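You operate a simulated robot arm through the tools that you are given. There is no shell and no other tool. Be economical: measure what you need, move in short steps, check, and stop when the job is done.

The job below is to be done with a simulated two-armed robot. You get a single attempt, and the scene is never put back.

TASK
Take the short green roller and put it on top of the teal block. Take the cyan chip block and leave it on the long red tray. Take the blue gear from the top of the grey bench and leave it on the white-tab tape strip. Stack the printer module labelled "N7" from the green mat on top of the printer module labelled "H9". Shut the dark drum drawer. Put one of the black gears from the top of the blue cube on the pair card. Take the crumpled scrap and put it on the top of the red desk. Put the blue double gear from the top of the red desk on the top of the grey workbench and the green double gear on the top of the packing table. Take the red thumb screw on the top of the red desk and put it away on the top of the drawer cabinet. Take the pad marked "D4" from the top of the red desk and put it on the shelf under the red desk. Open the clips drawer. Any order will do. Set down upright: double gear.

It is judged by the outcome, as a careful person would: the job done as asked, and still so three seconds after it is handed in. It fails if anything else is knocked over, pushed out of place, dropped, spilled or broken.

THE ROBOT
Two 7-joint arms with fingered hands on one trunk, on a base that drives. Base frame: it is fixed to the floor where the robot stands at the start and does not move with it; the origin is under the middle of the robot, x ahead of it, y to its left, z up. Lengths are in cm, angles in degrees, forces in N, time in s.
The left shoulder is at the start at [3, 11.9, 106.9], the right one opposite. With the tool pointing down near the work surface each hand reaches from about 36 to 48 cm from the robot's upright axis, wherever it stands, measured 20 degrees to its own side. Places, roughly: black gear [-100, 400, 75]; blue gear (4x4x3 cm) [60, 80, 80]; clips drawer [-290, -100, 60]; crumpled scrap (9x6x4 cm) [-150, 340, 40]; cyan chip block [50, 50, 50]; dark drum drawer [-80, 450, 50]; double gear [-200, 300, 75]; long red tray [50, 0, 75]; pad [-225, 300, 75]; pair card [-100, 425, 75]; printer module [75, 225, 75]; red thumb screw (3x3x3 cm) [-220, 320, 70]; shelf under the red desk (137x13 cm) [-172, 368, 52]; short green roller (4x4x3 cm) [60, 0, 50]; teal block (8x9x4 cm) [-60, -110, 90]; top of the drawer cabinet (16x44 cm) [-394, -116, 92]; top of the grey workbench (201x18 cm) [82, 212, 82]; top of the packing table [-150, 130, 80]; top of the red desk [-200, 370, 70]; white-tab tape strip (20x5x3 cm) [-100, 120, 80]. Payload 3.8 kg a hand.
The tool frame of a hand sits at the grasp point between the pads (the TCP): z along the fingers, y along the line on which they close. The tips reach 2.5 cm beyond it. The gripper opens to 8.8 cm. The gripper's body begins 2.9 cm behind the TCP. The gripper is a hand of 4 fingers: y runs from the thumb to the fingers, the wrist lies at [-1.3, -10.6, -17.4] in the tool frame.
Orientation is that of the tool frame in the base frame, as a unit quaternion [w, x, y, z]. With the fingers straight down and the wrist toward the robot, the tool's x, y and z point along [0, 1, 0], [1, 0, 0] and [0, 0, -1] of the base frame.

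THE INTERFACE
- The arms move only by the tool step_arm. It takes "left_moves", "right_moves" or both (then of equal length, played together; a hand with none holds still); each is a list of rows, each a list of 2 entries, a list of its own where there are three numbers: the turn, a rotation vector about the tool's x, y, z in units of 8 degrees (1.0 is 8 degrees), then the shift along the tool's x, y, z in units of 40 mm (1.0 is 40 mm). In form: [[[ax, ay, az], [dx, dy, dz]], ...]. A call has 1 to 8 rows; each row shifts and turns the commanded pose from where the row before left it, along the tool's axes as they then stand. A call with a number of a shift or a turn outside -1 to 1 is refused whole. Each row takes 0.2 s and may step no farther than 5 cm and 8.6 degrees from the row before; otherwise, the whole call is refused. Where a pose cannot be reached the arm comes as near as it can. A force on the tool above 40 N (or 10 N above the force at the start of the call, whichever is more), or a blocked arm, ends the call early, and 0.2 s more pass. In this call time passes only in rows, and 0.2 s behind the last. It gives the time, the measured TCP pose, the force on the tool (base axes), the opening and the grip force at its end, in the units of the frame above (readings bear some noise), with the torque about the TCP (base axes, N m) and any sound that the robot's microphone picked up, and new pictures: "views" is both (left out), scene, wrist or none (wrist: the cameras of the hands that moved).
- Cameras (640 x 400 px; columns grow to the right, rows downward): "scene" is now at [4.22, 6.11, 159.58]; the picture's right is [0.63, -0.78, 0.00], its down [-0.59, -0.48, -0.65] and it looks along [0.50, 0.41, -0.76] (base axes); focal length 262 px, centre (320, 200). "left" rides on the left gripper at [-6.4, -8.3, -9.8] in its tool frame; the picture's right is [-0.62, -0.37, 0.69], its down [0.71, -0.63, 0.30] and it looks along [0.32, 0.68, 0.65] (tool axes); focal length 265 px, centre (320, 200). "right" rides on the right gripper at [6.4, -8.3, -9.8] in its tool frame; the picture's right is [-0.62, 0.37, -0.69], its down [-0.71, -0.63, 0.30] and it looks along [-0.32, 0.68, 0.65] (tool axes); focal length 265 px, centre (320, 200). There is no depth. A picture from a camera that has moved, and an enlarged one, comes with that camera's place and axes in the base frame and with its lens. The place of the scene camera against the robot may be out by one fixed shift of up to 2.5 cm in any direction.
- lift_body(by): slides the trunk up (or, below 0, down) by that many cm; the arms and the scene camera ride with it, the base frame stays. It gives what a move gives, with no picture.
- drive_base(legs): drives the robot by 1 to 6 legs, each [ahead, left, turn to the left] in cm, cm and degrees, along the robot's own axes; the way and the turn of a leg run together, so that a leg with both is an arc; at most 150 cm and 180 degrees a leg. The arms and the cameras ride along, it lands a little off, and it stops where it bumps. It gives what a move gives, and a new picture of the scene camera.
- curl_fingers(index, middle, ring, thumb_bend, thumb_turn, hand): sets how far each is bent, from 0 (flat) to 1 (curled in); at 0.3 the hand is open as for a grip, at 0.7 the pads meet at the TCP. One left out holds its place. A second passes; each finger stops where it meets its share of the squeeze, and holds until it gets a number again. It is the only way to open and close the hand. It gives what a move gives, with no picture; readings hold the bend of each and the force on the fingers (four entries, about 0 where the hand has none), thumb and palm. thumb_turn goes from beside the hand (0) to across from the fingers (1), as for a grip.
- turn_head(pan, tilt): turns the head with the scene camera to pan (to the left, within 120 degrees either way) and tilt (down, from -29 to 69), counted from straight ahead of the robot. It gives what a move gives, and a new picture of the scene camera.
- close_up(camera, box): a new picture of the part [left, top, right, bottom] of that camera's present view, enlarged. The clock stands still meanwhile.
- job_done(): hands the job in; it is judged then, once.

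Work in short steps. Places have to be worked out from the pictures, the camera data and where the tool is seen: move nearer, look again, correct. Check each grasp and each placing, and mend what went wrong. You have 546 turns and 360 pictures in all, those below and enlarged ones among them. Open the grippers and draw the arms clear of the work before you hand the job in, unless the task says otherwise; then end with one line.

The tools are called after ">>>" as a command line: name --argument value ..., lists and objects as JSON in quotes. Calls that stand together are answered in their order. step_arm: Moves the arms, as the interface text tells. Its arguments: {"type":"object","properties":{"left_moves":{"type":"array","items":{"type":"array"}},"right_moves":{"type":"array","items":{"type":"array"}},"views":{"type":"string","enum":["both","scene","wrist","none"]}},"required":[]} The other tools are called the same way: lift_body (by) slides the trunk up or down; curl_fingers (index, middle, ring, thumb_bend, thumb_turn, hand) moves the fingers one by one; drive_base (legs) drives the base; turn_head (pan, tilt) turns the head that bears the scene camera; close_up (camera, box) takes an enlarged picture of a part of a camera's view; job_done () hands the job in.

At the start:

```text
time: 0.0
left_tool_pos: [36.71, 42.51, 103.14]
left_tool_rot: [0.0, 0.706, 0.708, 0.0]
left_force: [-0.5, 0.2, -0.5]
left_wrist_torque: [0.03, 0.02, 0.01]
left_gripper_width: 8.74
left_grasp_force: 0.1
left_shape: jaw
left_bend: [0.3, 0.3, 0.3, 0.3, 0.98]
left_finger forces: [0.0, 0.0, 0.1, 0.0, 0.0, 0.1]
right_tool_pos: [35.89, 5.52, 105.21]
right_tool_rot: [-0.001, 0.707, 0.708, 0.0]
right_force: [-0.2, -0.3, 0.4]
right_wrist_torque: [0.01, -0.02, -0.01]
right_gripper_width: 8.76
right_grasp_force: 0.1
right_shape: jaw
right_bend: [0.3, 0.3, 0.3, 0.3, 0.98]
right_finger forces: [0.1, 0.1, 0.1, 0.1, 0.0, 0.0]
trunk travel left (down, up): [-22.5, 36.5]
robot x, y, heading: [0.11, -0.13, 0.1]
head pan, tilt: [39.2, 49.4]
```

scene: 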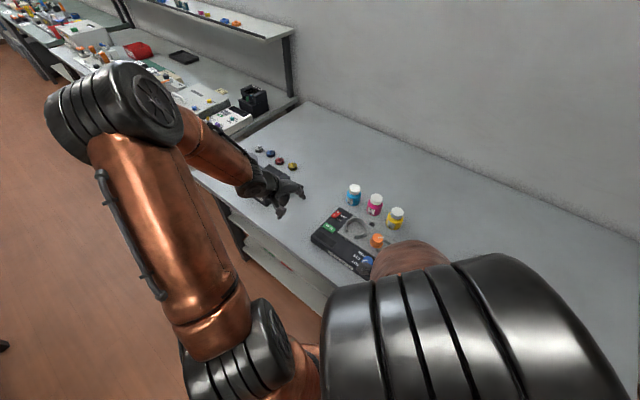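
right: 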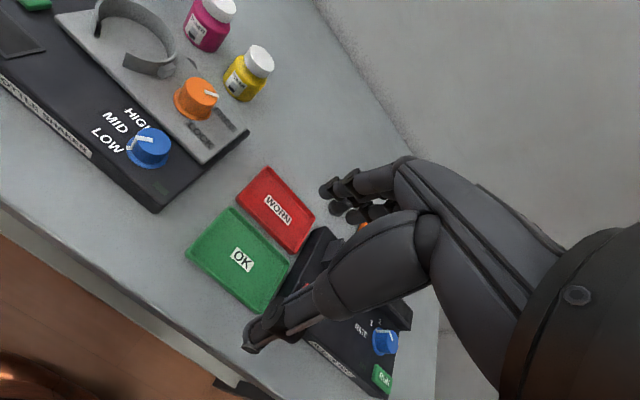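
left: 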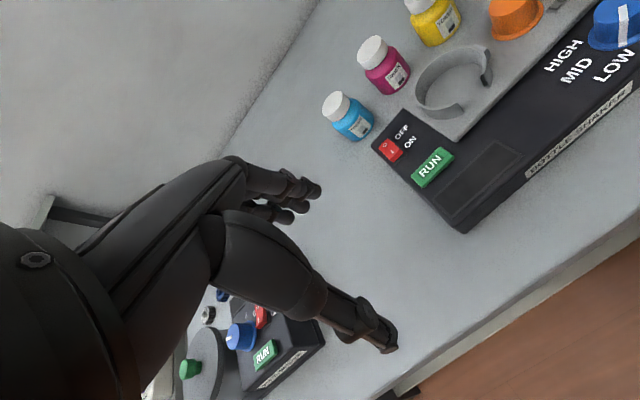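

I start by surveying: look straight ahead and to the sides with the head.

>>> turn_head --pan 0 --tilt 45

>>> turn_head --pan 60 --tilt 20

>>> turn_head --pan 115 --tilt 15

>>> turn_head --pan -90 --tilt 20

```text
time: 1.1
left_tool_pos: [36.76, 42.43, 103.06]
left_tool_rot: [0.0, 0.707, 0.707, 0.0]
left_force: [0.1, -0.3, -0.3]
left_wrist_torque: [0.0, -0.01, 0.0]
left_gripper_width: 8.74
left_grasp_force: 0.1
left_shape: jaw
left_bend: [0.3, 0.3, 0.3, 0.3, 0.98]
left_finger forces: [0.0, 0.0, 0.0, 0.0, 0.0, 0.0]
right_tool_pos: [35.93, 5.57, 105.2]
right_tool_rot: [0.0, 0.707, 0.707, 0.0]
right_force: [-0.6, 0.4, 0.0]
right_wrist_torque: [-0.06, -0.03, -0.01]
right_gripper_width: 8.75
right_grasp_force: 0.0
right_shape: jaw
right_bend: [0.3, 0.3, 0.3, 0.3, 0.98]
right_finger forces: [0.1, 0.0, 0.0, 0.0, 0.0, 0.0]
trunk travel left (down, up): [-22.5, 36.5]
robot x, y, heading: [0.15, -0.11, -0.1]
head pan, tilt: [0.0, 45.0]
camera scene: at [6.34, 1.22, 160.19], right [0.0, -1.0, 0.0], down [-0.71, 0.0, -0.71], along [0.71, 0.0, -0.71], focal length 262 px, centre (320, 200)
```

scene: 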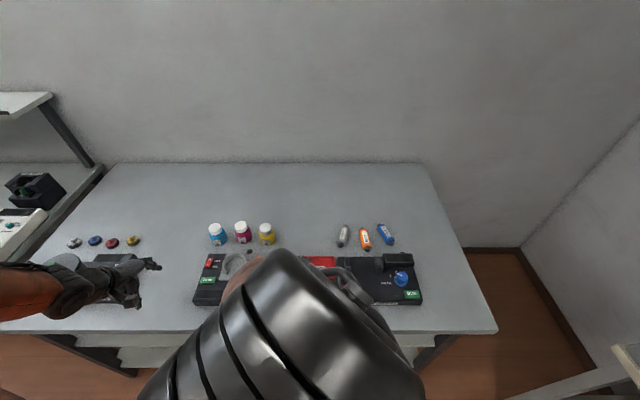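

```text
time: 2.4
left_tool_pos: [36.68, 42.32, 103.08]
left_tool_rot: [0.0, 0.707, 0.707, -0.001]
left_force: [0.7, 0.5, 0.6]
left_wrist_torque: [0.0, -0.03, -0.01]
left_gripper_width: 8.75
left_grasp_force: 0.1
left_shape: jaw
left_bend: [0.3, 0.3, 0.3, 0.3, 0.98]
left_finger forces: [0.0, 0.0, 0.0, 0.0, 0.0, 0.1]
right_tool_pos: [36.05, 5.5, 105.19]
right_tool_rot: [0.0, 0.708, 0.707, 0.0]
right_force: [0.2, 0.0, -0.3]
right_wrist_torque: [0.02, -0.03, -0.03]
right_gripper_width: 8.72
right_grasp_force: 0.1
right_shape: jaw
right_bend: [0.3, 0.3, 0.3, 0.3, 0.98]
right_finger forces: [0.0, 0.1, 0.0, 0.0, 0.1, 0.0]
trunk travel left (down, up): [-22.5, 36.5]
robot x, y, heading: [-0.03, -0.04, -0.1]
head pan, tilt: [60.0, 20.0]
camera scene: at [2.87, 9.27, 164.05], right [0.87, -0.5, 0.0], down [-0.17, -0.3, -0.94], along [0.47, 0.81, -0.34], focal length 262 px, centre (320, 200)
```

scene: 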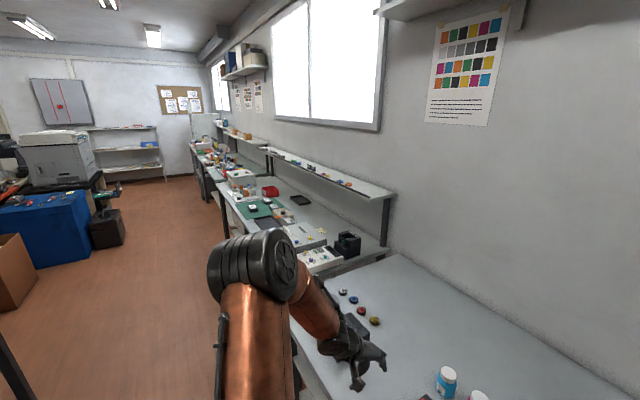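

```text
time: 3.6
left_tool_pos: [36.9, 42.48, 103.1]
left_tool_rot: [0.0, 0.707, 0.707, 0.0]
left_force: [-0.2, 0.3, -0.4]
left_wrist_torque: [0.01, 0.02, -0.01]
left_gripper_width: 8.77
left_grasp_force: 0.1
left_shape: jaw
left_bend: [0.3, 0.3, 0.3, 0.3, 0.98]
left_finger forces: [0.0, 0.0, 0.1, 0.0, 0.0, 0.1]
right_tool_pos: [35.9, 5.5, 105.12]
right_tool_rot: [0.0, 0.707, 0.707, 0.0]
right_force: [-0.7, 0.0, -0.5]
right_wrist_torque: [-0.02, -0.02, -0.03]
right_gripper_width: 8.77
right_grasp_force: 0.0
right_shape: jaw
right_bend: [0.3, 0.3, 0.3, 0.3, 0.98]
right_finger forces: [0.0, 0.0, 0.0, 0.1, 0.0, 0.0]
trunk travel left (down, up): [-22.5, 36.5]
robot x, y, heading: [0.18, -0.02, 0.1]
head pan, tilt: [115.0, 15.0]
camera scene: at [-5.73, 9.68, 164.87], right [0.91, 0.42, 0.0], down [0.11, -0.23, -0.97], along [-0.41, 0.88, -0.26], focal length 262 px, centre (320, 200)
```

scene: 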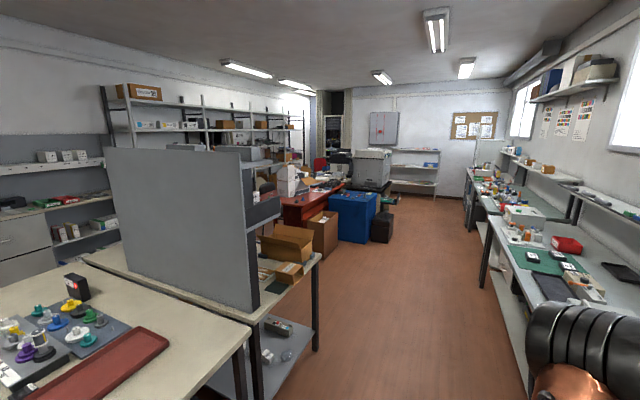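

```text
time: 6.6
left_tool_pos: [36.78, 42.43, 103.12]
left_tool_rot: [0.0, 0.707, 0.707, 0.0]
left_force: [-0.2, -0.2, 0.7]
left_wrist_torque: [-0.01, 0.01, 0.0]
left_gripper_width: 8.76
left_grasp_force: 0.1
left_shape: jaw
left_bend: [0.3, 0.3, 0.3, 0.3, 0.98]
left_finger forces: [0.1, 0.0, 0.0, 0.0, 0.1, 0.1]
right_tool_pos: [35.87, 5.51, 105.1]
right_tool_rot: [0.0, 0.707, 0.707, 0.0]
right_force: [0.6, -0.3, -0.1]
right_wrist_torque: [-0.04, 0.0, -0.01]
right_gripper_width: 8.76
right_grasp_force: 0.0
right_shape: jaw
right_bend: [0.3, 0.3, 0.3, 0.3, 0.98]
right_finger forces: [0.0, 0.0, 0.0, 0.0, 0.0, 0.1]
trunk travel left (down, up): [-22.5, 36.5]
robot x, y, heading: [0.06, 0.41, 0.2]
head pan, tilt: [-90.0, 20.0]
camera scene: at [-1.79, -8.1, 164.06], right [-1.0, 0.0, 0.0], down [0.0, 0.34, -0.94], along [0.0, -0.94, -0.34], focal length 262 px, centre (320, 200)
```

scene: 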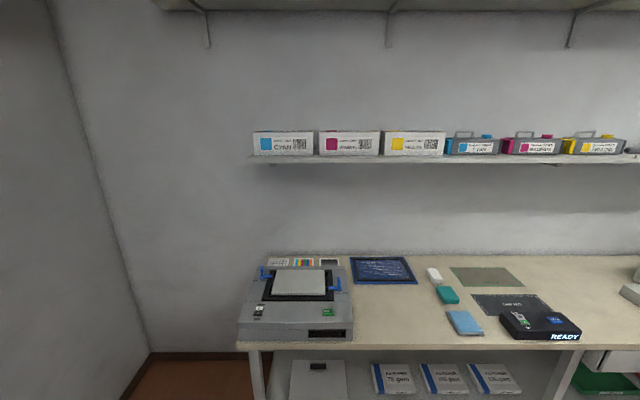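

I back off to see the near bench and what lies beneath it.

>>> drive_base --legs '[[-70, 0, 0]]'

>>> turn_head --pan 0 --tilt 35

```text
time: 10.4
left_tool_pos: [-32.19, 42.46, 103.02]
left_tool_rot: [0.0, 0.706, 0.708, 0.0]
left_force: [-0.2, 0.5, -1.0]
left_wrist_torque: [0.01, -0.02, 0.03]
left_gripper_width: 8.76
left_grasp_force: 0.0
left_shape: jaw
left_bend: [0.3, 0.3, 0.3, 0.3, 0.98]
left_finger forces: [0.1, 0.0, 0.0, 0.0, 0.1, 0.0]
right_tool_pos: [-33.01, 5.61, 105.16]
right_tool_rot: [0.0, 0.706, 0.708, 0.0]
right_force: [0.0, 0.8, 1.4]
right_wrist_torque: [0.01, 0.01, 0.02]
right_gripper_width: 8.79
right_grasp_force: 0.1
right_shape: jaw
right_bend: [0.3, 0.3, 0.3, 0.3, 0.98]
right_finger forces: [0.1, 0.1, 0.0, 0.0, 0.1, 0.0]
trunk travel left (down, up): [-22.5, 36.5]
robot x, y, heading: [-68.9, 0.0, -0.1]
head pan, tilt: [-90.0, 20.0]
camera scene: at [-70.67, -8.21, 164.06], right [-1.0, 0.0, 0.0], down [0.0, 0.34, -0.94], along [0.0, -0.94, -0.34], focal length 262 px, centre (320, 200)
```

scene: 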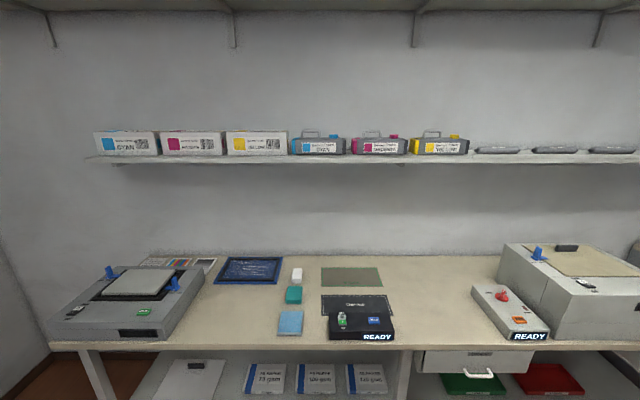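

```text
time: 12.0
left_tool_pos: [-32.2, 42.5, 103.13]
left_tool_rot: [0.0, 0.706, 0.709, 0.0]
left_force: [0.3, 0.5, -0.3]
left_wrist_torque: [0.01, 0.01, -0.01]
left_gripper_width: 8.75
left_grasp_force: 0.0
left_shape: jaw
left_bend: [0.3, 0.3, 0.3, 0.3, 0.98]
left_finger forces: [0.0, 0.1, 0.0, 0.0, 0.0, 0.0]
right_tool_pos: [-32.96, 5.49, 105.21]
right_tool_rot: [0.0, 0.706, 0.708, -0.001]
right_force: [0.7, -0.8, 0.7]
right_wrist_torque: [-0.02, -0.04, -0.02]
right_gripper_width: 8.75
right_grasp_force: 0.0
right_shape: jaw
right_bend: [0.3, 0.3, 0.3, 0.3, 0.98]
right_finger forces: [0.0, 0.0, 0.0, 0.0, 0.0, 0.0]
trunk travel left (down, up): [-22.5, 36.5]
robot x, y, heading: [-69.09, -0.39, 0.2]
head pan, tilt: [0.0, 35.0]
camera scene: at [-61.82, 1.12, 161.67], right [0.0, -1.0, 0.0], down [-0.57, 0.0, -0.82], along [0.82, 0.0, -0.57], focal length 262 px, centre (320, 200)
```

scene: 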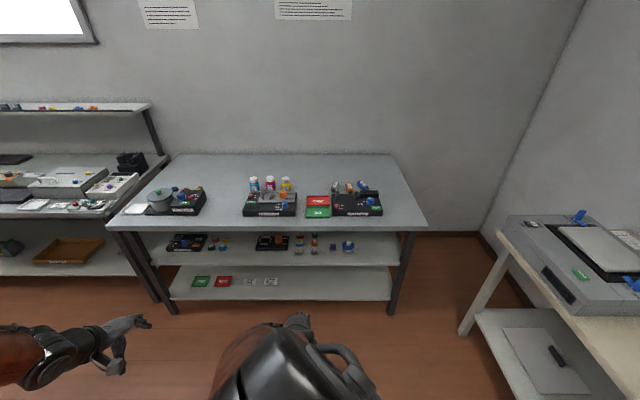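

Zoom in on the bench tops and shelves.

>>> close_up --camera "scene" --box '[120, 160, 280, 260]'

>>> close_up --camera "scene" --box '[240, 160, 400, 260]'

>>> close_up --camera "scene" --box '[150, 220, 390, 310]'

```text
4.00 times, centred on (200, 210) of scene
camera zoom: at [-61.82, 1.12, 161.67], right [0.0, -1.0, 0.0], down [-0.57, 0.0, -0.82], along [0.82, 0.0, -0.57], focal length 1046 px, centre (800, 160)
```

zoom: 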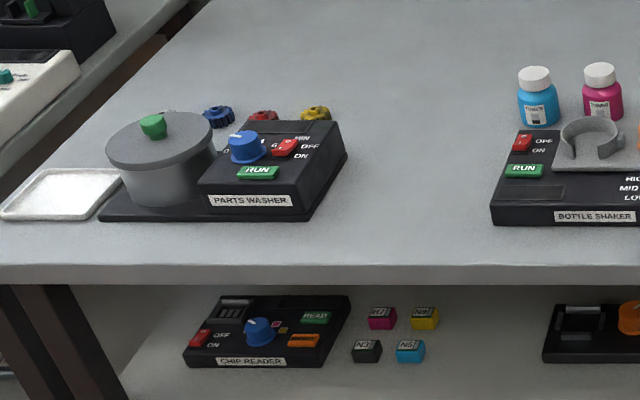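

```text
4.00 times, centred on (320, 210) of scene
camera zoom: at [-61.82, 1.12, 161.67], right [0.0, -1.0, 0.0], down [-0.57, 0.0, -0.82], along [0.82, 0.0, -0.57], focal length 1046 px, centre (320, 160)
```

zoom: 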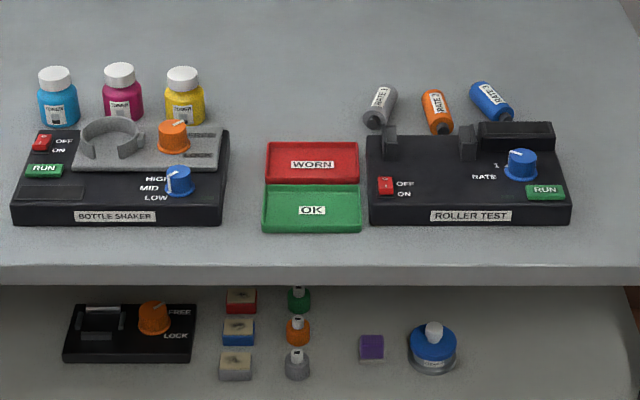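

```text
2.67 times, centred on (270, 265) of scene
camera zoom: at [-61.82, 1.12, 161.67], right [0.0, -1.0, 0.0], down [-0.57, 0.0, -0.82], along [0.82, 0.0, -0.57], focal length 697 px, centre (453, 27)
```

zoom: 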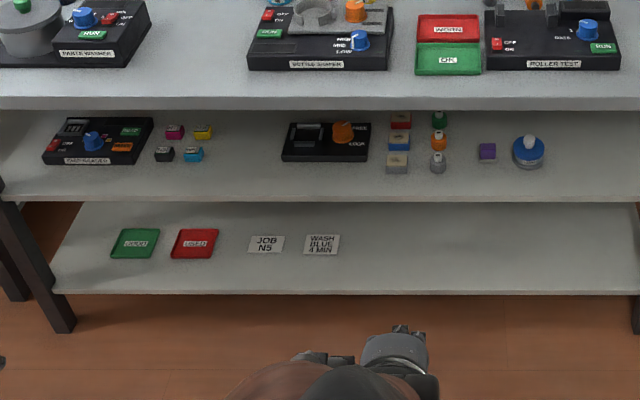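

The layout is clear. I check how big my own base is by looking steeply down.

>>> turn_head --pan 100 --tilt 69

>>> turn_head --pan -60 --tilt 69

```text
time: 13.8
left_tool_pos: [-32.15, 42.45, 103.06]
left_tool_rot: [0.0, 0.706, 0.708, 0.0]
left_force: [0.3, -0.7, 0.2]
left_wrist_torque: [-0.01, 0.01, 0.02]
left_gripper_width: 8.77
left_grasp_force: 0.1
left_shape: jaw
left_bend: [0.3, 0.3, 0.3, 0.3, 0.98]
left_finger forces: [0.1, 0.0, 0.1, 0.0, 0.0, 0.1]
right_tool_pos: [-33.01, 5.48, 105.09]
right_tool_rot: [0.0, 0.706, 0.709, 0.0]
right_force: [-0.6, -0.5, 0.4]
right_wrist_torque: [0.0, 0.04, -0.03]
right_gripper_width: 8.74
right_grasp_force: 0.0
right_shape: jaw
right_bend: [0.3, 0.3, 0.3, 0.3, 0.98]
right_finger forces: [0.1, 0.0, 0.0, 0.1, 0.1, 0.1]
trunk travel left (down, up): [-22.5, 36.5]
robot x, y, heading: [-69.34, -0.08, 0.5]
head pan, tilt: [100.0, 68.8]
camera scene: at [-71.61, 6.61, 157.3], right [0.98, 0.18, 0.0], down [0.16, -0.92, -0.36], along [-0.06, 0.36, -0.93], focal length 262 px, centre (320, 200)
```

scene: 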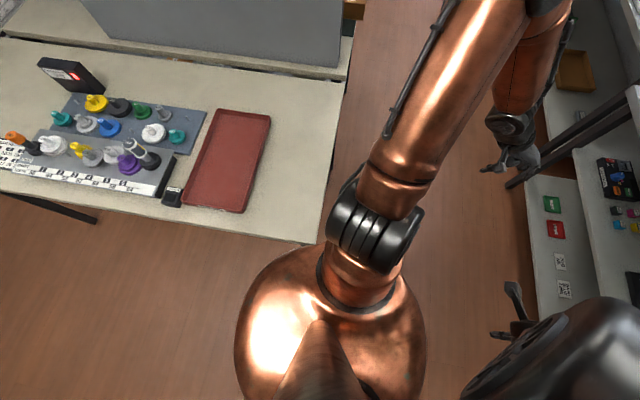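

```text
time: 16.2
left_tool_pos: [-32.17, 42.45, 103.16]
left_tool_rot: [0.0, 0.706, 0.709, 0.0]
left_force: [-0.5, -0.8, 0.2]
left_wrist_torque: [-0.01, 0.02, -0.01]
left_gripper_width: 8.76
left_grasp_force: 0.0
left_shape: jaw
left_bend: [0.3, 0.3, 0.3, 0.3, 0.98]
left_finger forces: [0.0, 0.0, 0.0, 0.0, 0.1, 0.0]
right_tool_pos: [-32.94, 5.49, 105.2]
right_tool_rot: [0.0, 0.706, 0.709, 0.0]
right_force: [0.3, 0.9, 0.2]
right_wrist_torque: [0.03, -0.02, -0.01]
right_gripper_width: 8.74
right_grasp_force: 0.1
right_shape: jaw
right_bend: [0.3, 0.3, 0.3, 0.3, 0.98]
right_finger forces: [0.1, 0.0, 0.0, 0.0, 0.0, 0.0]
trunk travel left (down, up): [-22.5, 36.5]
robot x, y, heading: [-68.74, -0.17, 0.0]
head pan, tilt: [-60.0, 68.8]
camera scene: at [-67.81, -3.73, 157.3], right [-0.86, -0.5, 0.0], down [-0.47, 0.81, -0.36], along [0.18, -0.31, -0.93], focal length 262 px, centre (320, 200)
```

scene: 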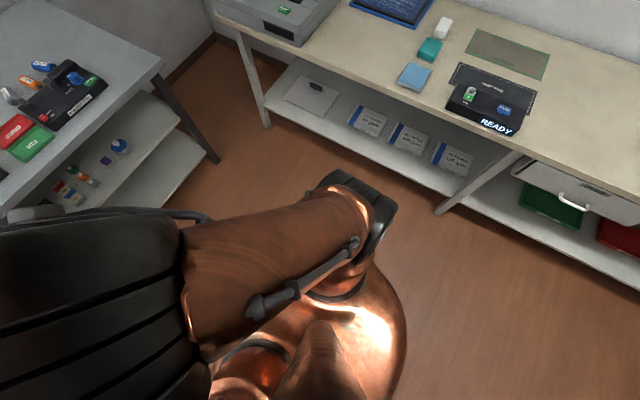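

The pictures show the OK/WORN trays near (50,0) and chips/rollers on the mid shelf. I drive diagonally to face the gear row on the grey bench and look down.

>>> drive_base --legs '[[67, 70, 0]]'

>>> turn_head --pan 10 --tilt 50

```text
time: 21.3
left_tool_pos: [34.24, 113.43, 103.06]
left_tool_rot: [-0.001, 0.703, 0.711, 0.0]
left_force: [0.2, 0.5, -1.0]
left_wrist_torque: [0.01, -0.03, -0.02]
left_gripper_width: 8.78
left_grasp_force: 0.1
left_shape: jaw
left_bend: [0.3, 0.3, 0.3, 0.3, 0.98]
left_finger forces: [0.0, 0.0, 0.0, 0.0, 0.0, 0.0]
right_tool_pos: [33.73, 76.47, 105.08]
right_tool_rot: [0.0, 0.703, 0.711, 0.0]
right_force: [-1.1, -0.3, 0.2]
right_wrist_torque: [0.04, 0.01, 0.01]
right_gripper_width: 8.78
right_grasp_force: 0.1
right_shape: jaw
right_bend: [0.3, 0.3, 0.3, 0.3, 0.98]
right_finger forces: [0.1, 0.1, 0.0, 0.0, 0.1, 0.0]
trunk travel left (down, up): [-22.5, 36.5]
robot x, y, heading: [-2.22, 70.66, 0.5]
head pan, tilt: [-60.0, 68.8]
camera scene: at [-1.06, 66.95, 157.31], right [-0.86, -0.51, 0.0], down [-0.48, 0.8, -0.36], along [0.18, -0.31, -0.93], focal length 262 px, centre (320, 200)
```

scene: 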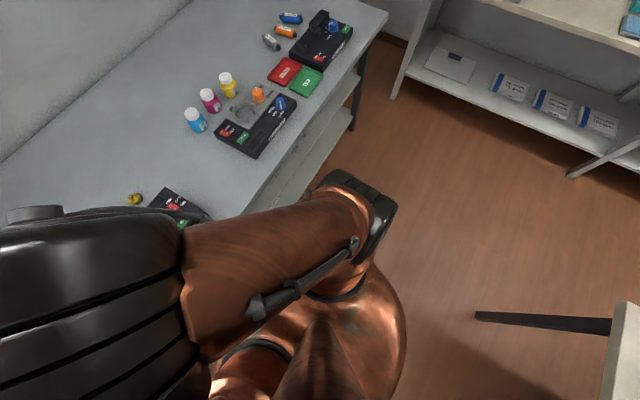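

```text
time: 22.7
left_tool_pos: [34.09, 113.42, 103.09]
left_tool_rot: [0.0, 0.703, 0.712, 0.001]
left_force: [0.0, 0.7, 0.6]
left_wrist_torque: [0.04, -0.01, 0.0]
left_gripper_width: 8.78
left_grasp_force: 0.0
left_shape: jaw
left_bend: [0.3, 0.3, 0.3, 0.3, 0.98]
left_finger forces: [0.1, 0.0, 0.1, 0.0, 0.1, 0.0]
right_tool_pos: [33.75, 76.54, 105.34]
right_tool_rot: [0.001, 0.703, 0.711, 0.0]
right_force: [0.3, 0.8, -0.2]
right_wrist_torque: [0.01, 0.01, -0.03]
right_gripper_width: 8.75
right_grasp_force: 0.1
right_shape: jaw
right_bend: [0.3, 0.3, 0.3, 0.3, 0.98]
right_finger forces: [0.0, 0.1, 0.1, 0.0, 0.0, 0.1]
trunk travel left (down, up): [-22.5, 36.5]
robot x, y, heading: [-1.95, 70.51, 0.7]
head pan, tilt: [10.0, 50.0]
camera scene: at [3.63, 73.14, 159.5], right [0.18, -0.98, 0.0], down [-0.75, -0.14, -0.64], along [0.63, 0.12, -0.77], focal length 262 px, centre (320, 200)
```

scene: 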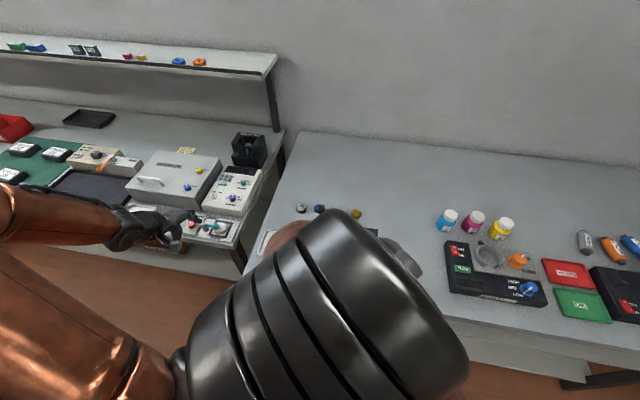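

Blue gear appears at about (65, 85, 79.5). I move the left hand toward above it, staying high, and check how far the arm reaches.

>>> step_arm --left_moves '[[[0, 0, 0], [-0.8, 0.9, 0]], [[0, 0, 0], [-0.8, 0.9, 0]], [[0, 0, 0], [-0.8, 0.9, 0]], [[0, 0, 0], [-0.8, 0.9, 0]], [[0, 0, 0], [-0.8, 0.9, 0]], [[0, 0, 0], [-0.8, 0.9, 0]]]' --views "both"

```text
time: 24.1
left_tool_pos: [56.25, 94.48, 103.02]
left_tool_rot: [0.001, 0.702, 0.712, 0.0]
left_force: [-0.1, -1.0, -0.2]
left_wrist_torque: [0.02, 0.05, 0.02]
left_gripper_width: 8.77
left_grasp_force: 0.0
left_shape: jaw
left_bend: [0.3, 0.3, 0.3, 0.3, 0.98]
left_finger forces: [0.0, 0.0, 0.0, 0.0, 0.1, 0.0]
right_tool_pos: [33.82, 76.35, 105.22]
right_tool_rot: [0.0, 0.704, 0.71, -0.001]
right_force: [-0.1, 0.2, 0.2]
right_wrist_torque: [0.01, -0.02, 0.06]
right_gripper_width: 8.78
right_grasp_force: 0.0
right_shape: jaw
right_bend: [0.3, 0.3, 0.3, 0.3, 0.98]
right_finger forces: [0.0, 0.0, 0.0, 0.0, 0.0, 0.0]
trunk travel left (down, up): [-22.5, 36.5]
robot x, y, heading: [-1.97, 70.36, 0.6]
head pan, tilt: [10.0, 50.0]
camera scene: at [3.76, 73.0, 159.49], right [0.18, -0.98, 0.0], down [-0.75, -0.14, -0.64], along [0.63, 0.12, -0.77], focal length 262 px, centre (320, 200)
camera left: at [47.89, 87.72, 112.76], right [-0.36, -0.62, -0.69], down [-0.64, 0.71, -0.3], along [0.68, 0.33, -0.65], focal length 265 px, centre (320, 200)
```

scene: 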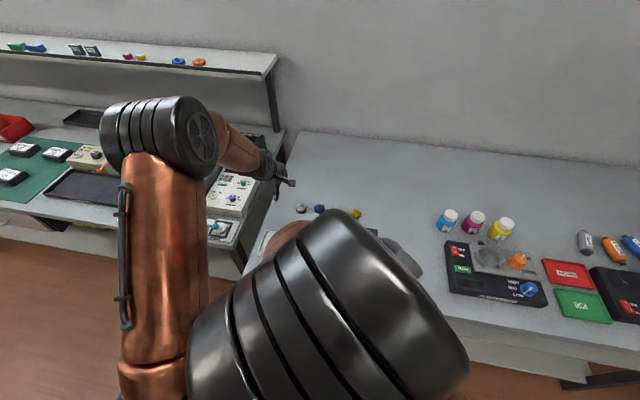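
left: 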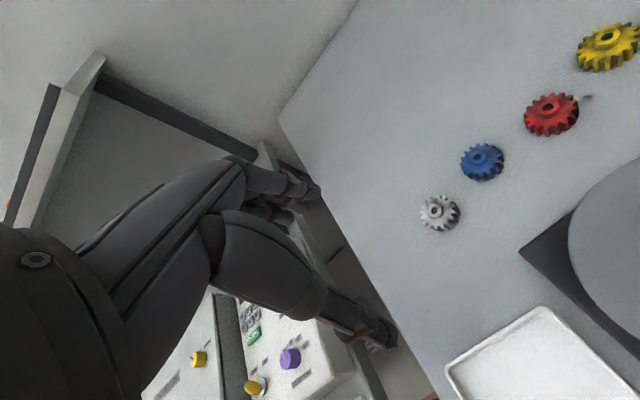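

Gear estimate from the wrist camera: (65.9, 82.7). I move above it and check.

>>> step_arm --left_moves '[[[0, 0, 0], [-0.75, 0.6, 0.2]], [[0, 0, 0], [-0.75, 0.6, 0.2]], [[0, 0, 0], [-0.75, 0.6, 0.2]], [[0, 0, 0], [-0.75, 0.6, 0.2]], [[0, 0, 0], [0, 0, 0.6]], [[0, 0, 0], [0, 0, 0.6]]]' --views "both"

```text
time: 25.5
left_tool_pos: [65.74, 82.44, 95.12]
left_tool_rot: [0.0, 0.703, 0.711, 0.0]
left_force: [-0.5, 0.1, -0.2]
left_wrist_torque: [0.01, 0.03, 0.02]
left_gripper_width: 8.77
left_grasp_force: 0.0
left_shape: jaw
left_bend: [0.3, 0.3, 0.3, 0.3, 0.98]
left_finger forces: [0.1, 0.0, 0.0, 0.0, 0.0, 0.1]
right_tool_pos: [33.76, 76.36, 105.17]
right_tool_rot: [-0.001, 0.703, 0.711, 0.0]
right_force: [1.3, 0.5, -0.1]
right_wrist_torque: [0.01, -0.01, -0.02]
right_gripper_width: 8.77
right_grasp_force: 0.1
right_shape: jaw
right_bend: [0.3, 0.3, 0.3, 0.3, 0.98]
right_finger forces: [0.1, 0.0, 0.0, 0.1, 0.0, 0.0]
trunk travel left (down, up): [-22.5, 36.5]
robot x, y, heading: [-1.98, 70.51, 0.7]
head pan, tilt: [10.0, 50.0]
camera scene: at [3.72, 73.08, 159.49], right [0.18, -0.98, 0.0], down [-0.75, -0.14, -0.64], along [0.63, 0.12, -0.77], focal length 262 px, centre (320, 200)
camera left: at [57.35, 75.93, 104.9], right [-0.36, -0.62, -0.69], down [-0.64, 0.71, -0.3], along [0.68, 0.33, -0.65], focal length 265 px, centre (320, 200)
```

scene: 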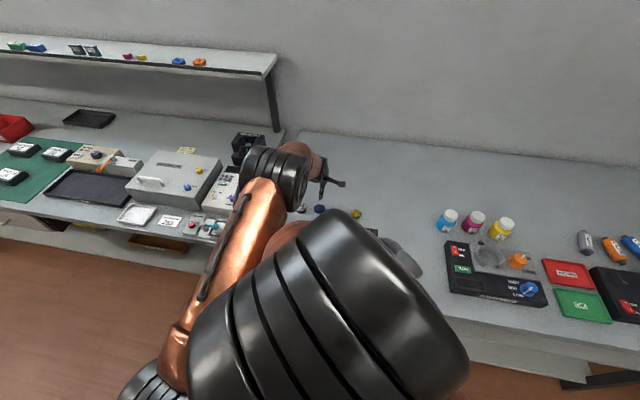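
left: 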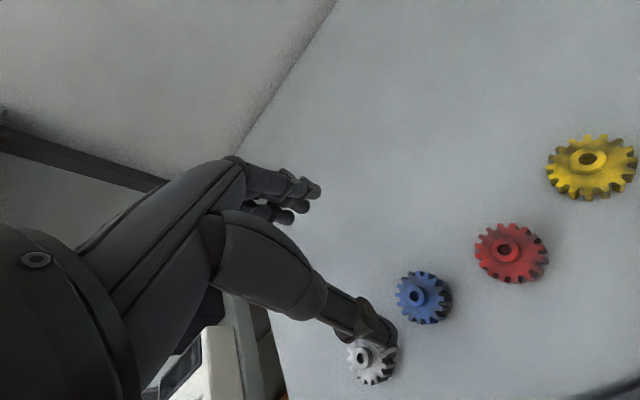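

Triangulating two wrist views gives the gear at (63.7, 83.3), top near z 83. I center over it and descend partway.

>>> step_arm --left_moves '[[[0, 0, 0], [0.22, -0.5, 0.6]], [[0, 0, 0], [0, 0, 0.6]], [[0, 0, 0], [0, 0, 0.6]]]' --views "wrist"

```text
time: 26.3
left_tool_pos: [63.66, 83.3, 87.79]
left_tool_rot: [0.0, 0.703, 0.711, 0.0]
left_force: [0.4, 1.0, 0.0]
left_wrist_torque: [0.0, 0.01, 0.03]
left_gripper_width: 8.77
left_grasp_force: 0.0
left_shape: jaw
left_bend: [0.3, 0.3, 0.3, 0.3, 0.98]
left_finger forces: [0.0, 0.1, 0.0, 0.0, 0.0, 0.0]
right_tool_pos: [33.77, 76.46, 105.16]
right_tool_rot: [-0.001, 0.703, 0.711, 0.0]
right_force: [-0.2, 0.8, -0.1]
right_wrist_torque: [0.02, 0.0, -0.02]
right_gripper_width: 8.76
right_grasp_force: 0.1
right_shape: jaw
right_bend: [0.3, 0.3, 0.3, 0.3, 0.98]
right_finger forces: [0.1, 0.1, 0.0, 0.0, 0.0, 0.0]
trunk travel left (down, up): [-22.5, 36.5]
robot x, y, heading: [-1.72, 70.64, 0.5]
head pan, tilt: [10.0, 50.0]
camera left: at [55.35, 76.71, 97.55], right [-0.36, -0.62, -0.69], down [-0.64, 0.71, -0.3], along [0.68, 0.33, -0.65], focal length 265 px, centre (320, 200)
```

left: 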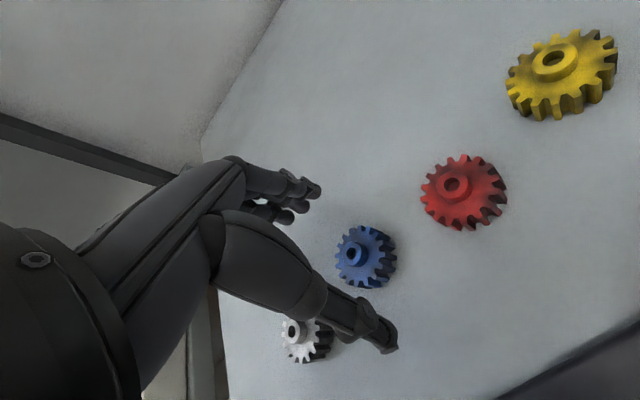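

Alignment is good. I descend to about z 84.5.

>>> step_arm --left_moves '[[[0, 0, 0], [0, 0, 0.4]], [[0, 0, 0], [0, 0, 0.4]]]' --views "wrist"

```text
time: 26.9
left_tool_pos: [63.76, 83.3, 84.67]
left_tool_rot: [0.0, 0.702, 0.712, 0.0]
left_force: [0.4, -0.8, 0.6]
left_wrist_torque: [-0.04, 0.03, 0.0]
left_gripper_width: 8.76
left_grasp_force: 0.1
left_shape: jaw
left_bend: [0.3, 0.3, 0.3, 0.3, 0.98]
left_finger forces: [0.0, 0.0, 0.1, 0.0, 0.0, 0.0]
right_tool_pos: [33.72, 76.43, 105.14]
right_tool_rot: [0.0, 0.702, 0.712, 0.0]
right_force: [0.5, 0.5, -1.0]
right_wrist_torque: [0.0, 0.0, -0.02]
right_gripper_width: 8.75
right_grasp_force: 0.0
right_shape: jaw
right_bend: [0.3, 0.3, 0.3, 0.3, 0.98]
right_finger forces: [0.0, 0.0, 0.0, 0.1, 0.1, 0.1]
trunk travel left (down, up): [-22.5, 36.5]
robot x, y, heading: [-2.29, 70.53, 0.5]
head pan, tilt: [10.0, 50.0]
camera left: at [55.36, 76.72, 94.5], right [-0.36, -0.62, -0.69], down [-0.64, 0.71, -0.3], along [0.68, 0.33, -0.65], focal length 265 px, centre (320, 200)
```

left: 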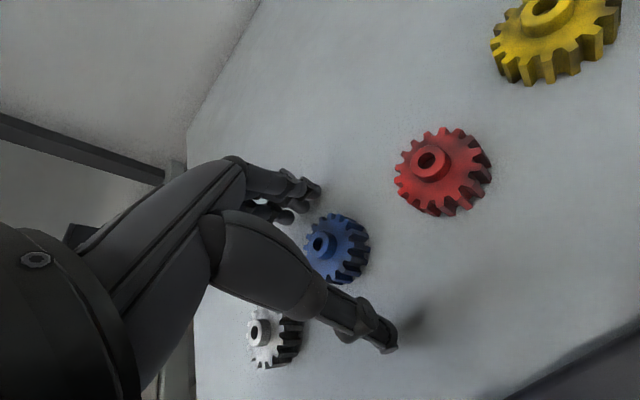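

Descend one more centimetre, watching the force.

>>> step_arm --left_moves '[[[0, 0, 0], [0, 0, 0.12]], [[0, 0, 0], [0, 0, 0.12]]]' --views "wrist"

```text
time: 27.5
left_tool_pos: [63.85, 83.28, 84.29]
left_tool_rot: [0.005, 0.703, 0.711, 0.005]
left_force: [-4.4, 0.6, 22.3]
left_wrist_torque: [0.18, -0.91, 0.07]
left_gripper_width: 8.56
left_grasp_force: 0.1
left_shape: jaw
left_bend: [0.3, 0.3, 0.3, 0.3, 0.98]
left_finger forces: [0.1, 21.3, 0.0, 0.0, 1.4, 0.0]
right_tool_pos: [33.5, 76.36, 105.33]
right_tool_rot: [0.001, 0.703, 0.712, 0.0]
right_force: [0.4, -0.3, -0.3]
right_wrist_torque: [-0.03, 0.03, -0.03]
right_gripper_width: 8.77
right_grasp_force: 0.0
right_shape: jaw
right_bend: [0.3, 0.3, 0.3, 0.3, 0.98]
right_finger forces: [0.0, 0.0, 0.0, 0.1, 0.0, 0.0]
trunk travel left (down, up): [-22.5, 36.5]
robot x, y, heading: [-2.34, 70.8, 0.8]
head pan, tilt: [10.0, 50.0]
camera left: at [55.34, 76.71, 94.0], right [-0.35, -0.62, -0.7], down [-0.63, 0.71, -0.31], along [0.69, 0.33, -0.65], focal length 265 px, centre (320, 200)
```

left: 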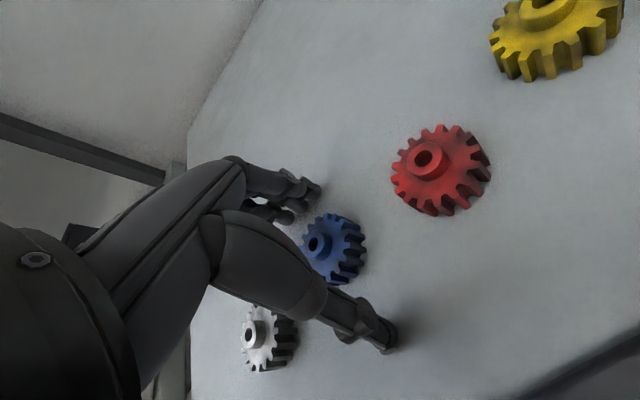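

The middle finger touched the table (surface ~81.8). I back up slightly and close.

>>> step_arm --left_moves '[[[0, 0, 0], [0, 0, -0.14]]]' --views "none"

>>> curl_fingers --hand "left" --index 0.6 --middle 0.6 --ring 0.6 --thumb_bend 0.6

>>> close_up --camera "left" --box '[160, 100, 480, 400]'

```text
time: 27.9
left_tool_pos: [63.54, 83.41, 84.46]
left_tool_rot: [0.001, 0.703, 0.711, 0.0]
left_force: [-2.4, -0.1, 15.6]
left_wrist_torque: [0.11, -0.75, -0.01]
left_gripper_width: 8.65
left_grasp_force: 0.0
left_shape: jaw
left_bend: [0.3, 0.3, 0.3, 0.3, 0.98]
left_finger forces: [0.1, 14.6, 0.0, 0.0, 0.2, 0.0]
right_tool_pos: [33.61, 76.34, 105.35]
right_tool_rot: [0.001, 0.703, 0.711, 0.0]
right_force: [0.7, 0.0, 0.1]
right_wrist_torque: [-0.03, -0.01, 0.01]
right_gripper_width: 8.77
right_grasp_force: 0.0
right_shape: jaw
right_bend: [0.3, 0.3, 0.3, 0.3, 0.98]
right_finger forces: [0.0, 0.1, 0.1, 0.0, 0.0, 0.1]
trunk travel left (down, up): [-22.5, 36.5]
robot x, y, heading: [-2.31, 70.42, 0.7]
head pan, tilt: [10.0, 50.0]
```

```text
time: 28.9
left_tool_pos: [63.75, 83.37, 84.76]
left_tool_rot: [0.003, 0.702, 0.712, 0.002]
left_force: [1.6, -0.5, 29.7]
left_wrist_torque: [-0.19, -0.31, -0.04]
left_gripper_width: 4.14
left_grasp_force: 14.5
left_shape: fingers
left_bend: [0.49, 0.37, 0.6, 0.53, 0.98]
left_finger forces: [13.8, 3.7, 0.1, 0.1, 11.7, 0.1]
right_tool_pos: [33.46, 76.33, 105.28]
right_tool_rot: [0.0, 0.704, 0.71, 0.001]
right_force: [0.6, 0.3, 0.6]
right_wrist_torque: [0.02, 0.01, 0.01]
right_gripper_width: 8.77
right_grasp_force: 0.1
right_shape: jaw
right_bend: [0.3, 0.3, 0.3, 0.3, 0.98]
right_finger forces: [0.1, 0.0, 0.0, 0.1, 0.1, 0.0]
trunk travel left (down, up): [-22.5, 36.5]
robot x, y, heading: [-2.11, 70.36, 0.4]
head pan, tilt: [10.0, 50.0]
```

```text
1.33 times, centred on (320, 250) of left
camera zoom: at [55.29, 76.76, 94.43], right [-0.36, -0.62, -0.7], down [-0.64, 0.71, -0.31], along [0.69, 0.33, -0.65], focal length 354 px, centre (320, 133)
```

zoom: 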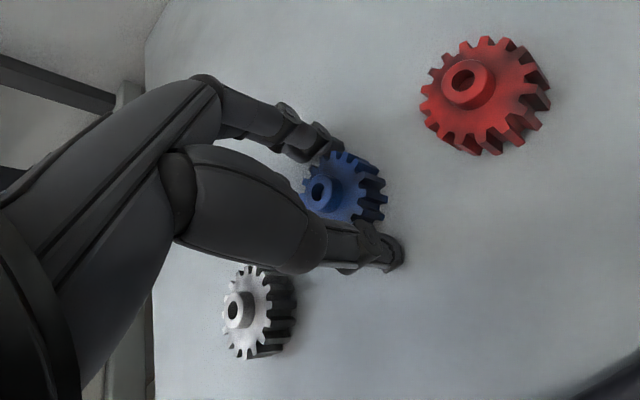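

The fingers press on the table; I raise a little while still loosely around the gear and squeeze again.

>>> step_arm --left_moves '[[[0, 0, 0], [0, 0, -0.2]]]' --views "none"

>>> curl_fingers --hand "left" --index 0.75 --middle 0.75 --ring 0.75 --thumb_bend 0.75

>>> step_arm --left_moves '[[[0, 0, 0], [0, 0, -0.5]], [[0, 0, 0], [0, 0, -0.8]]]' --views "wrist"

```text
time: 29.3
left_tool_pos: [63.49, 83.39, 84.86]
left_tool_rot: [-0.004, 0.703, 0.712, -0.002]
left_force: [1.7, 0.0, 4.0]
left_wrist_torque: [-0.04, -0.18, 0.0]
left_gripper_width: 3.13
left_grasp_force: 4.9
left_shape: fingers
left_bend: [0.53, 0.38, 0.6, 0.57, 0.97]
left_finger forces: [5.0, 1.8, 0.0, 0.0, 2.5, 0.1]
right_tool_pos: [33.85, 76.41, 105.23]
right_tool_rot: [0.0, 0.704, 0.71, 0.0]
right_force: [-0.2, 0.0, 0.6]
right_wrist_torque: [-0.01, 0.03, 0.01]
right_gripper_width: 8.76
right_grasp_force: 0.1
right_shape: jaw
right_bend: [0.3, 0.3, 0.3, 0.3, 0.98]
right_finger forces: [0.0, 0.1, 0.2, 0.1, 0.0, 0.1]
trunk travel left (down, up): [-22.5, 36.5]
robot x, y, heading: [-2.43, 70.78, 0.6]
head pan, tilt: [10.0, 50.0]
```

```text
time: 30.3
left_tool_pos: [63.75, 83.37, 85.0]
left_tool_rot: [0.0, 0.703, 0.711, 0.001]
left_force: [0.1, -0.3, -0.1]
left_wrist_torque: [0.0, 0.0, -0.04]
left_gripper_width: 2.85
left_grasp_force: 15.8
left_shape: fingers
left_bend: [0.55, 0.57, 0.75, 0.6, 0.94]
left_finger forces: [6.6, 7.5, 2.4, 0.0, 14.7, 0.0]
right_tool_pos: [33.78, 76.41, 105.2]
right_tool_rot: [0.0, 0.703, 0.711, 0.001]
right_force: [-0.5, -0.2, 0.2]
right_wrist_torque: [-0.02, -0.01, 0.01]
right_gripper_width: 8.79
right_grasp_force: 0.1
right_shape: jaw
right_bend: [0.3, 0.3, 0.3, 0.3, 0.98]
right_finger forces: [0.0, 0.0, 0.0, 0.0, 0.1, 0.0]
trunk travel left (down, up): [-22.5, 36.5]
robot x, y, heading: [-1.9, 70.68, 0.7]
head pan, tilt: [10.0, 50.0]
```

```text
time: 30.9
left_tool_pos: [63.78, 83.41, 90.28]
left_tool_rot: [-0.001, 0.702, 0.712, -0.001]
left_force: [0.1, -0.2, 0.6]
left_wrist_torque: [-0.01, 0.0, 0.0]
left_gripper_width: 2.85
left_grasp_force: 15.5
left_shape: fingers
left_bend: [0.55, 0.57, 0.75, 0.6, 0.94]
left_finger forces: [6.6, 7.6, 2.3, 0.0, 14.8, 0.0]
right_tool_pos: [33.72, 76.46, 105.24]
right_tool_rot: [0.0, 0.703, 0.712, 0.001]
right_force: [-0.1, 0.1, 0.6]
right_wrist_torque: [0.0, -0.01, -0.01]
right_gripper_width: 8.76
right_grasp_force: 0.0
right_shape: jaw
right_bend: [0.3, 0.3, 0.3, 0.3, 0.98]
right_finger forces: [0.0, 0.0, 0.0, 0.0, 0.1, 0.0]
trunk travel left (down, up): [-22.5, 36.5]
robot x, y, heading: [-2.49, 70.51, 1.0]
head pan, tilt: [10.0, 50.0]
camera left: at [55.41, 76.85, 100.1], right [-0.36, -0.62, -0.69], down [-0.64, 0.71, -0.3], along [0.68, 0.33, -0.65], focal length 265 px, centre (320, 200)
```

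left: 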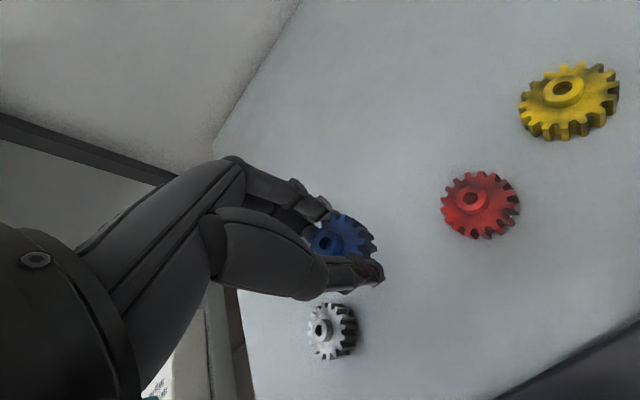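

Gear is held. I raise it and draw the left hand back to a carrying place at high z, left side.

>>> step_arm --left_moves '[[[0, 0, 0], [0, 0, -1]], [[0, 0, 0], [0, 0, -1]], [[0, 0, 0], [0, 0, -1]], [[0, 0, 0], [0, 0, -1]], [[0, 0, 0], [0.9, -0.8, 0]], [[0, 0, 0], [0.9, -0.8, 0]], [[0, 0, 0], [0.9, -0.8, 0]], [[0, 0, 0], [0.9, -0.8, 0]]]' --views "none"

>>> drive_base --legs '[[-14, -4, 0]]'

```text
time: 32.7
left_tool_pos: [50.77, 97.75, 106.27]
left_tool_rot: [-0.001, 0.704, 0.711, 0.0]
left_force: [0.1, 0.4, -0.8]
left_wrist_torque: [-0.02, -0.02, 0.02]
left_gripper_width: 2.82
left_grasp_force: 15.6
left_shape: fingers
left_bend: [0.55, 0.57, 0.75, 0.6, 0.94]
left_finger forces: [6.6, 7.6, 2.1, 0.0, 14.3, 0.0]
right_tool_pos: [33.63, 76.57, 105.19]
right_tool_rot: [0.0, 0.703, 0.712, 0.0]
right_force: [0.2, 0.4, 0.0]
right_wrist_torque: [-0.04, 0.0, 0.0]
right_gripper_width: 8.76
right_grasp_force: 0.1
right_shape: jaw
right_bend: [0.3, 0.3, 0.3, 0.3, 0.98]
right_finger forces: [0.0, 0.0, 0.0, 0.0, 0.1, 0.0]
trunk travel left (down, up): [-22.5, 36.5]
robot x, y, heading: [-2.08, 70.15, 0.4]
head pan, tilt: [10.0, 50.0]
```

```text
time: 34.1
left_tool_pos: [36.69, 93.5, 106.39]
left_tool_rot: [0.001, 0.702, 0.712, 0.001]
left_force: [-0.5, 0.2, -0.5]
left_wrist_torque: [0.01, -0.02, 0.0]
left_gripper_width: 2.85
left_grasp_force: 15.3
left_shape: fingers
left_bend: [0.55, 0.57, 0.75, 0.6, 0.94]
left_finger forces: [6.5, 7.6, 2.2, 0.1, 14.3, 0.0]
right_tool_pos: [19.55, 72.2, 105.21]
right_tool_rot: [0.0, 0.703, 0.711, 0.001]
right_force: [-0.1, -1.1, -0.4]
right_wrist_torque: [0.0, 0.0, -0.02]
right_gripper_width: 8.75
right_grasp_force: 0.1
right_shape: jaw
right_bend: [0.3, 0.3, 0.3, 0.3, 0.98]
right_finger forces: [0.0, 0.0, 0.0, 0.1, 0.1, 0.0]
trunk travel left (down, up): [-22.5, 36.5]
robot x, y, heading: [-16.27, 66.07, 0.8]
head pan, tilt: [10.0, 50.0]
camera scene: at [-10.56, 68.83, 159.51], right [0.18, -0.98, 0.0], down [-0.75, -0.14, -0.64], along [0.63, 0.12, -0.77], focal length 262 px, centre (320, 200)
```

scene: 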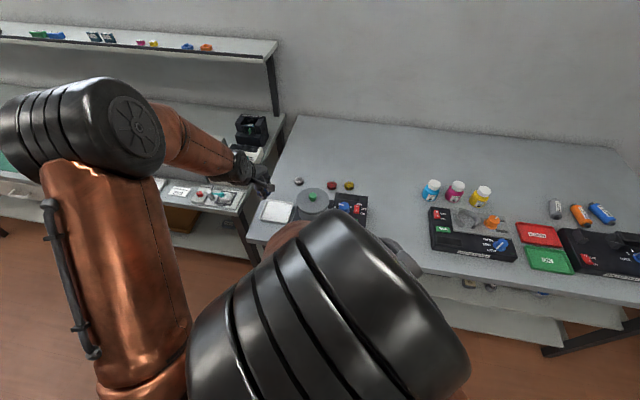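

I lower the right hand in front of the bench edge while raising the loaded left hand.

>>> step_arm --right_moves '[[[0, 0, 0], [-0.45, 0.03, 0.9]], [[0, 0, 0], [-0.45, 0.03, 0.9]], [[0, 0, 0], [-0.45, 0.03, 0.9]], [[0, 0, 0], [-0.45, 0.03, 0.9]], [[0, 0, 0], [-0.45, 0.03, 0.9]], [[0, 0, 0], [-0.45, 0.03, 0.9]], [[0, 0, 0], [-0.45, 0.03, 0.9]], [[0, 0, 0], [-0.45, 0.03, 0.9]]]' --left_moves '[[[0, 0, 0], [0.3, 0, -0.3]], [[0, 0, 0], [0.3, 0, -0.3]], [[0, 0, 0], [0.3, 0, -0.3]], [[0, 0, 0], [0.3, 0, -0.3]], [[0, 0, 0], [0.3, 0, -0.3]], [[0, 0, 0], [0.3, 0, -0.3]], [[0, 0, 0], [0.3, 0, -0.3]], [[0, 0, 0], [0.3, 0, -0.3]]]' --views "none"

>>> turn_head --pan -15 --tilt 55

```text
time: 35.9
left_tool_pos: [36.9, 102.95, 115.81]
left_tool_rot: [-0.001, 0.704, 0.711, 0.0]
left_force: [0.6, 0.3, -0.8]
left_wrist_torque: [0.02, -0.01, -0.01]
left_gripper_width: 2.84
left_grasp_force: 15.1
left_shape: fingers
left_bend: [0.55, 0.57, 0.75, 0.6, 0.94]
left_finger forces: [6.4, 7.7, 2.2, 0.0, 14.3, 0.0]
right_tool_pos: [20.95, 57.64, 76.27]
right_tool_rot: [0.0, 0.703, 0.711, 0.001]
right_force: [-0.4, 0.0, -0.2]
right_wrist_torque: [0.01, 0.0, 0.03]
right_gripper_width: 8.77
right_grasp_force: 0.0
right_shape: jaw
right_bend: [0.3, 0.3, 0.3, 0.3, 0.98]
right_finger forces: [0.1, 0.0, 0.1, 0.0, 0.0, 0.0]
trunk travel left (down, up): [-22.5, 36.5]
robot x, y, heading: [-16.15, 66.24, 0.6]
head pan, tilt: [10.0, 50.0]
```

```text
time: 36.8
left_tool_pos: [36.83, 103.02, 115.81]
left_tool_rot: [0.001, 0.702, 0.712, 0.0]
left_force: [0.3, -0.5, -0.1]
left_wrist_torque: [-0.05, 0.0, -0.03]
left_gripper_width: 2.78
left_grasp_force: 15.3
left_shape: fingers
left_bend: [0.55, 0.57, 0.75, 0.6, 0.94]
left_finger forces: [6.4, 7.6, 2.2, 0.0, 14.1, 0.0]
right_tool_pos: [20.76, 57.7, 76.27]
right_tool_rot: [0.0, 0.703, 0.712, 0.0]
right_force: [0.0, 0.4, -0.6]
right_wrist_torque: [0.01, 0.0, -0.01]
right_gripper_width: 8.78
right_grasp_force: 0.0
right_shape: jaw
right_bend: [0.3, 0.3, 0.3, 0.3, 0.98]
right_finger forces: [0.1, 0.0, 0.0, 0.1, 0.0, 0.0]
trunk travel left (down, up): [-22.5, 36.5]
robot x, y, heading: [-16.31, 66.08, 0.5]
head pan, tilt: [-15.0, 55.0]
camera scene: at [-10.93, 65.67, 158.85], right [-0.25, -0.97, 0.0], down [-0.79, 0.2, -0.57], along [0.56, -0.14, -0.82], focal length 262 px, centre (320, 200)
```

scene: 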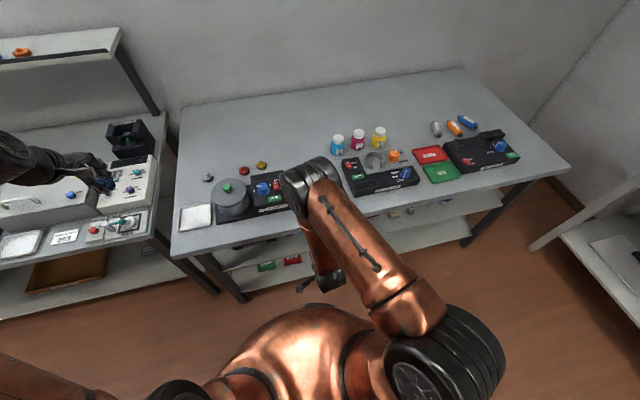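

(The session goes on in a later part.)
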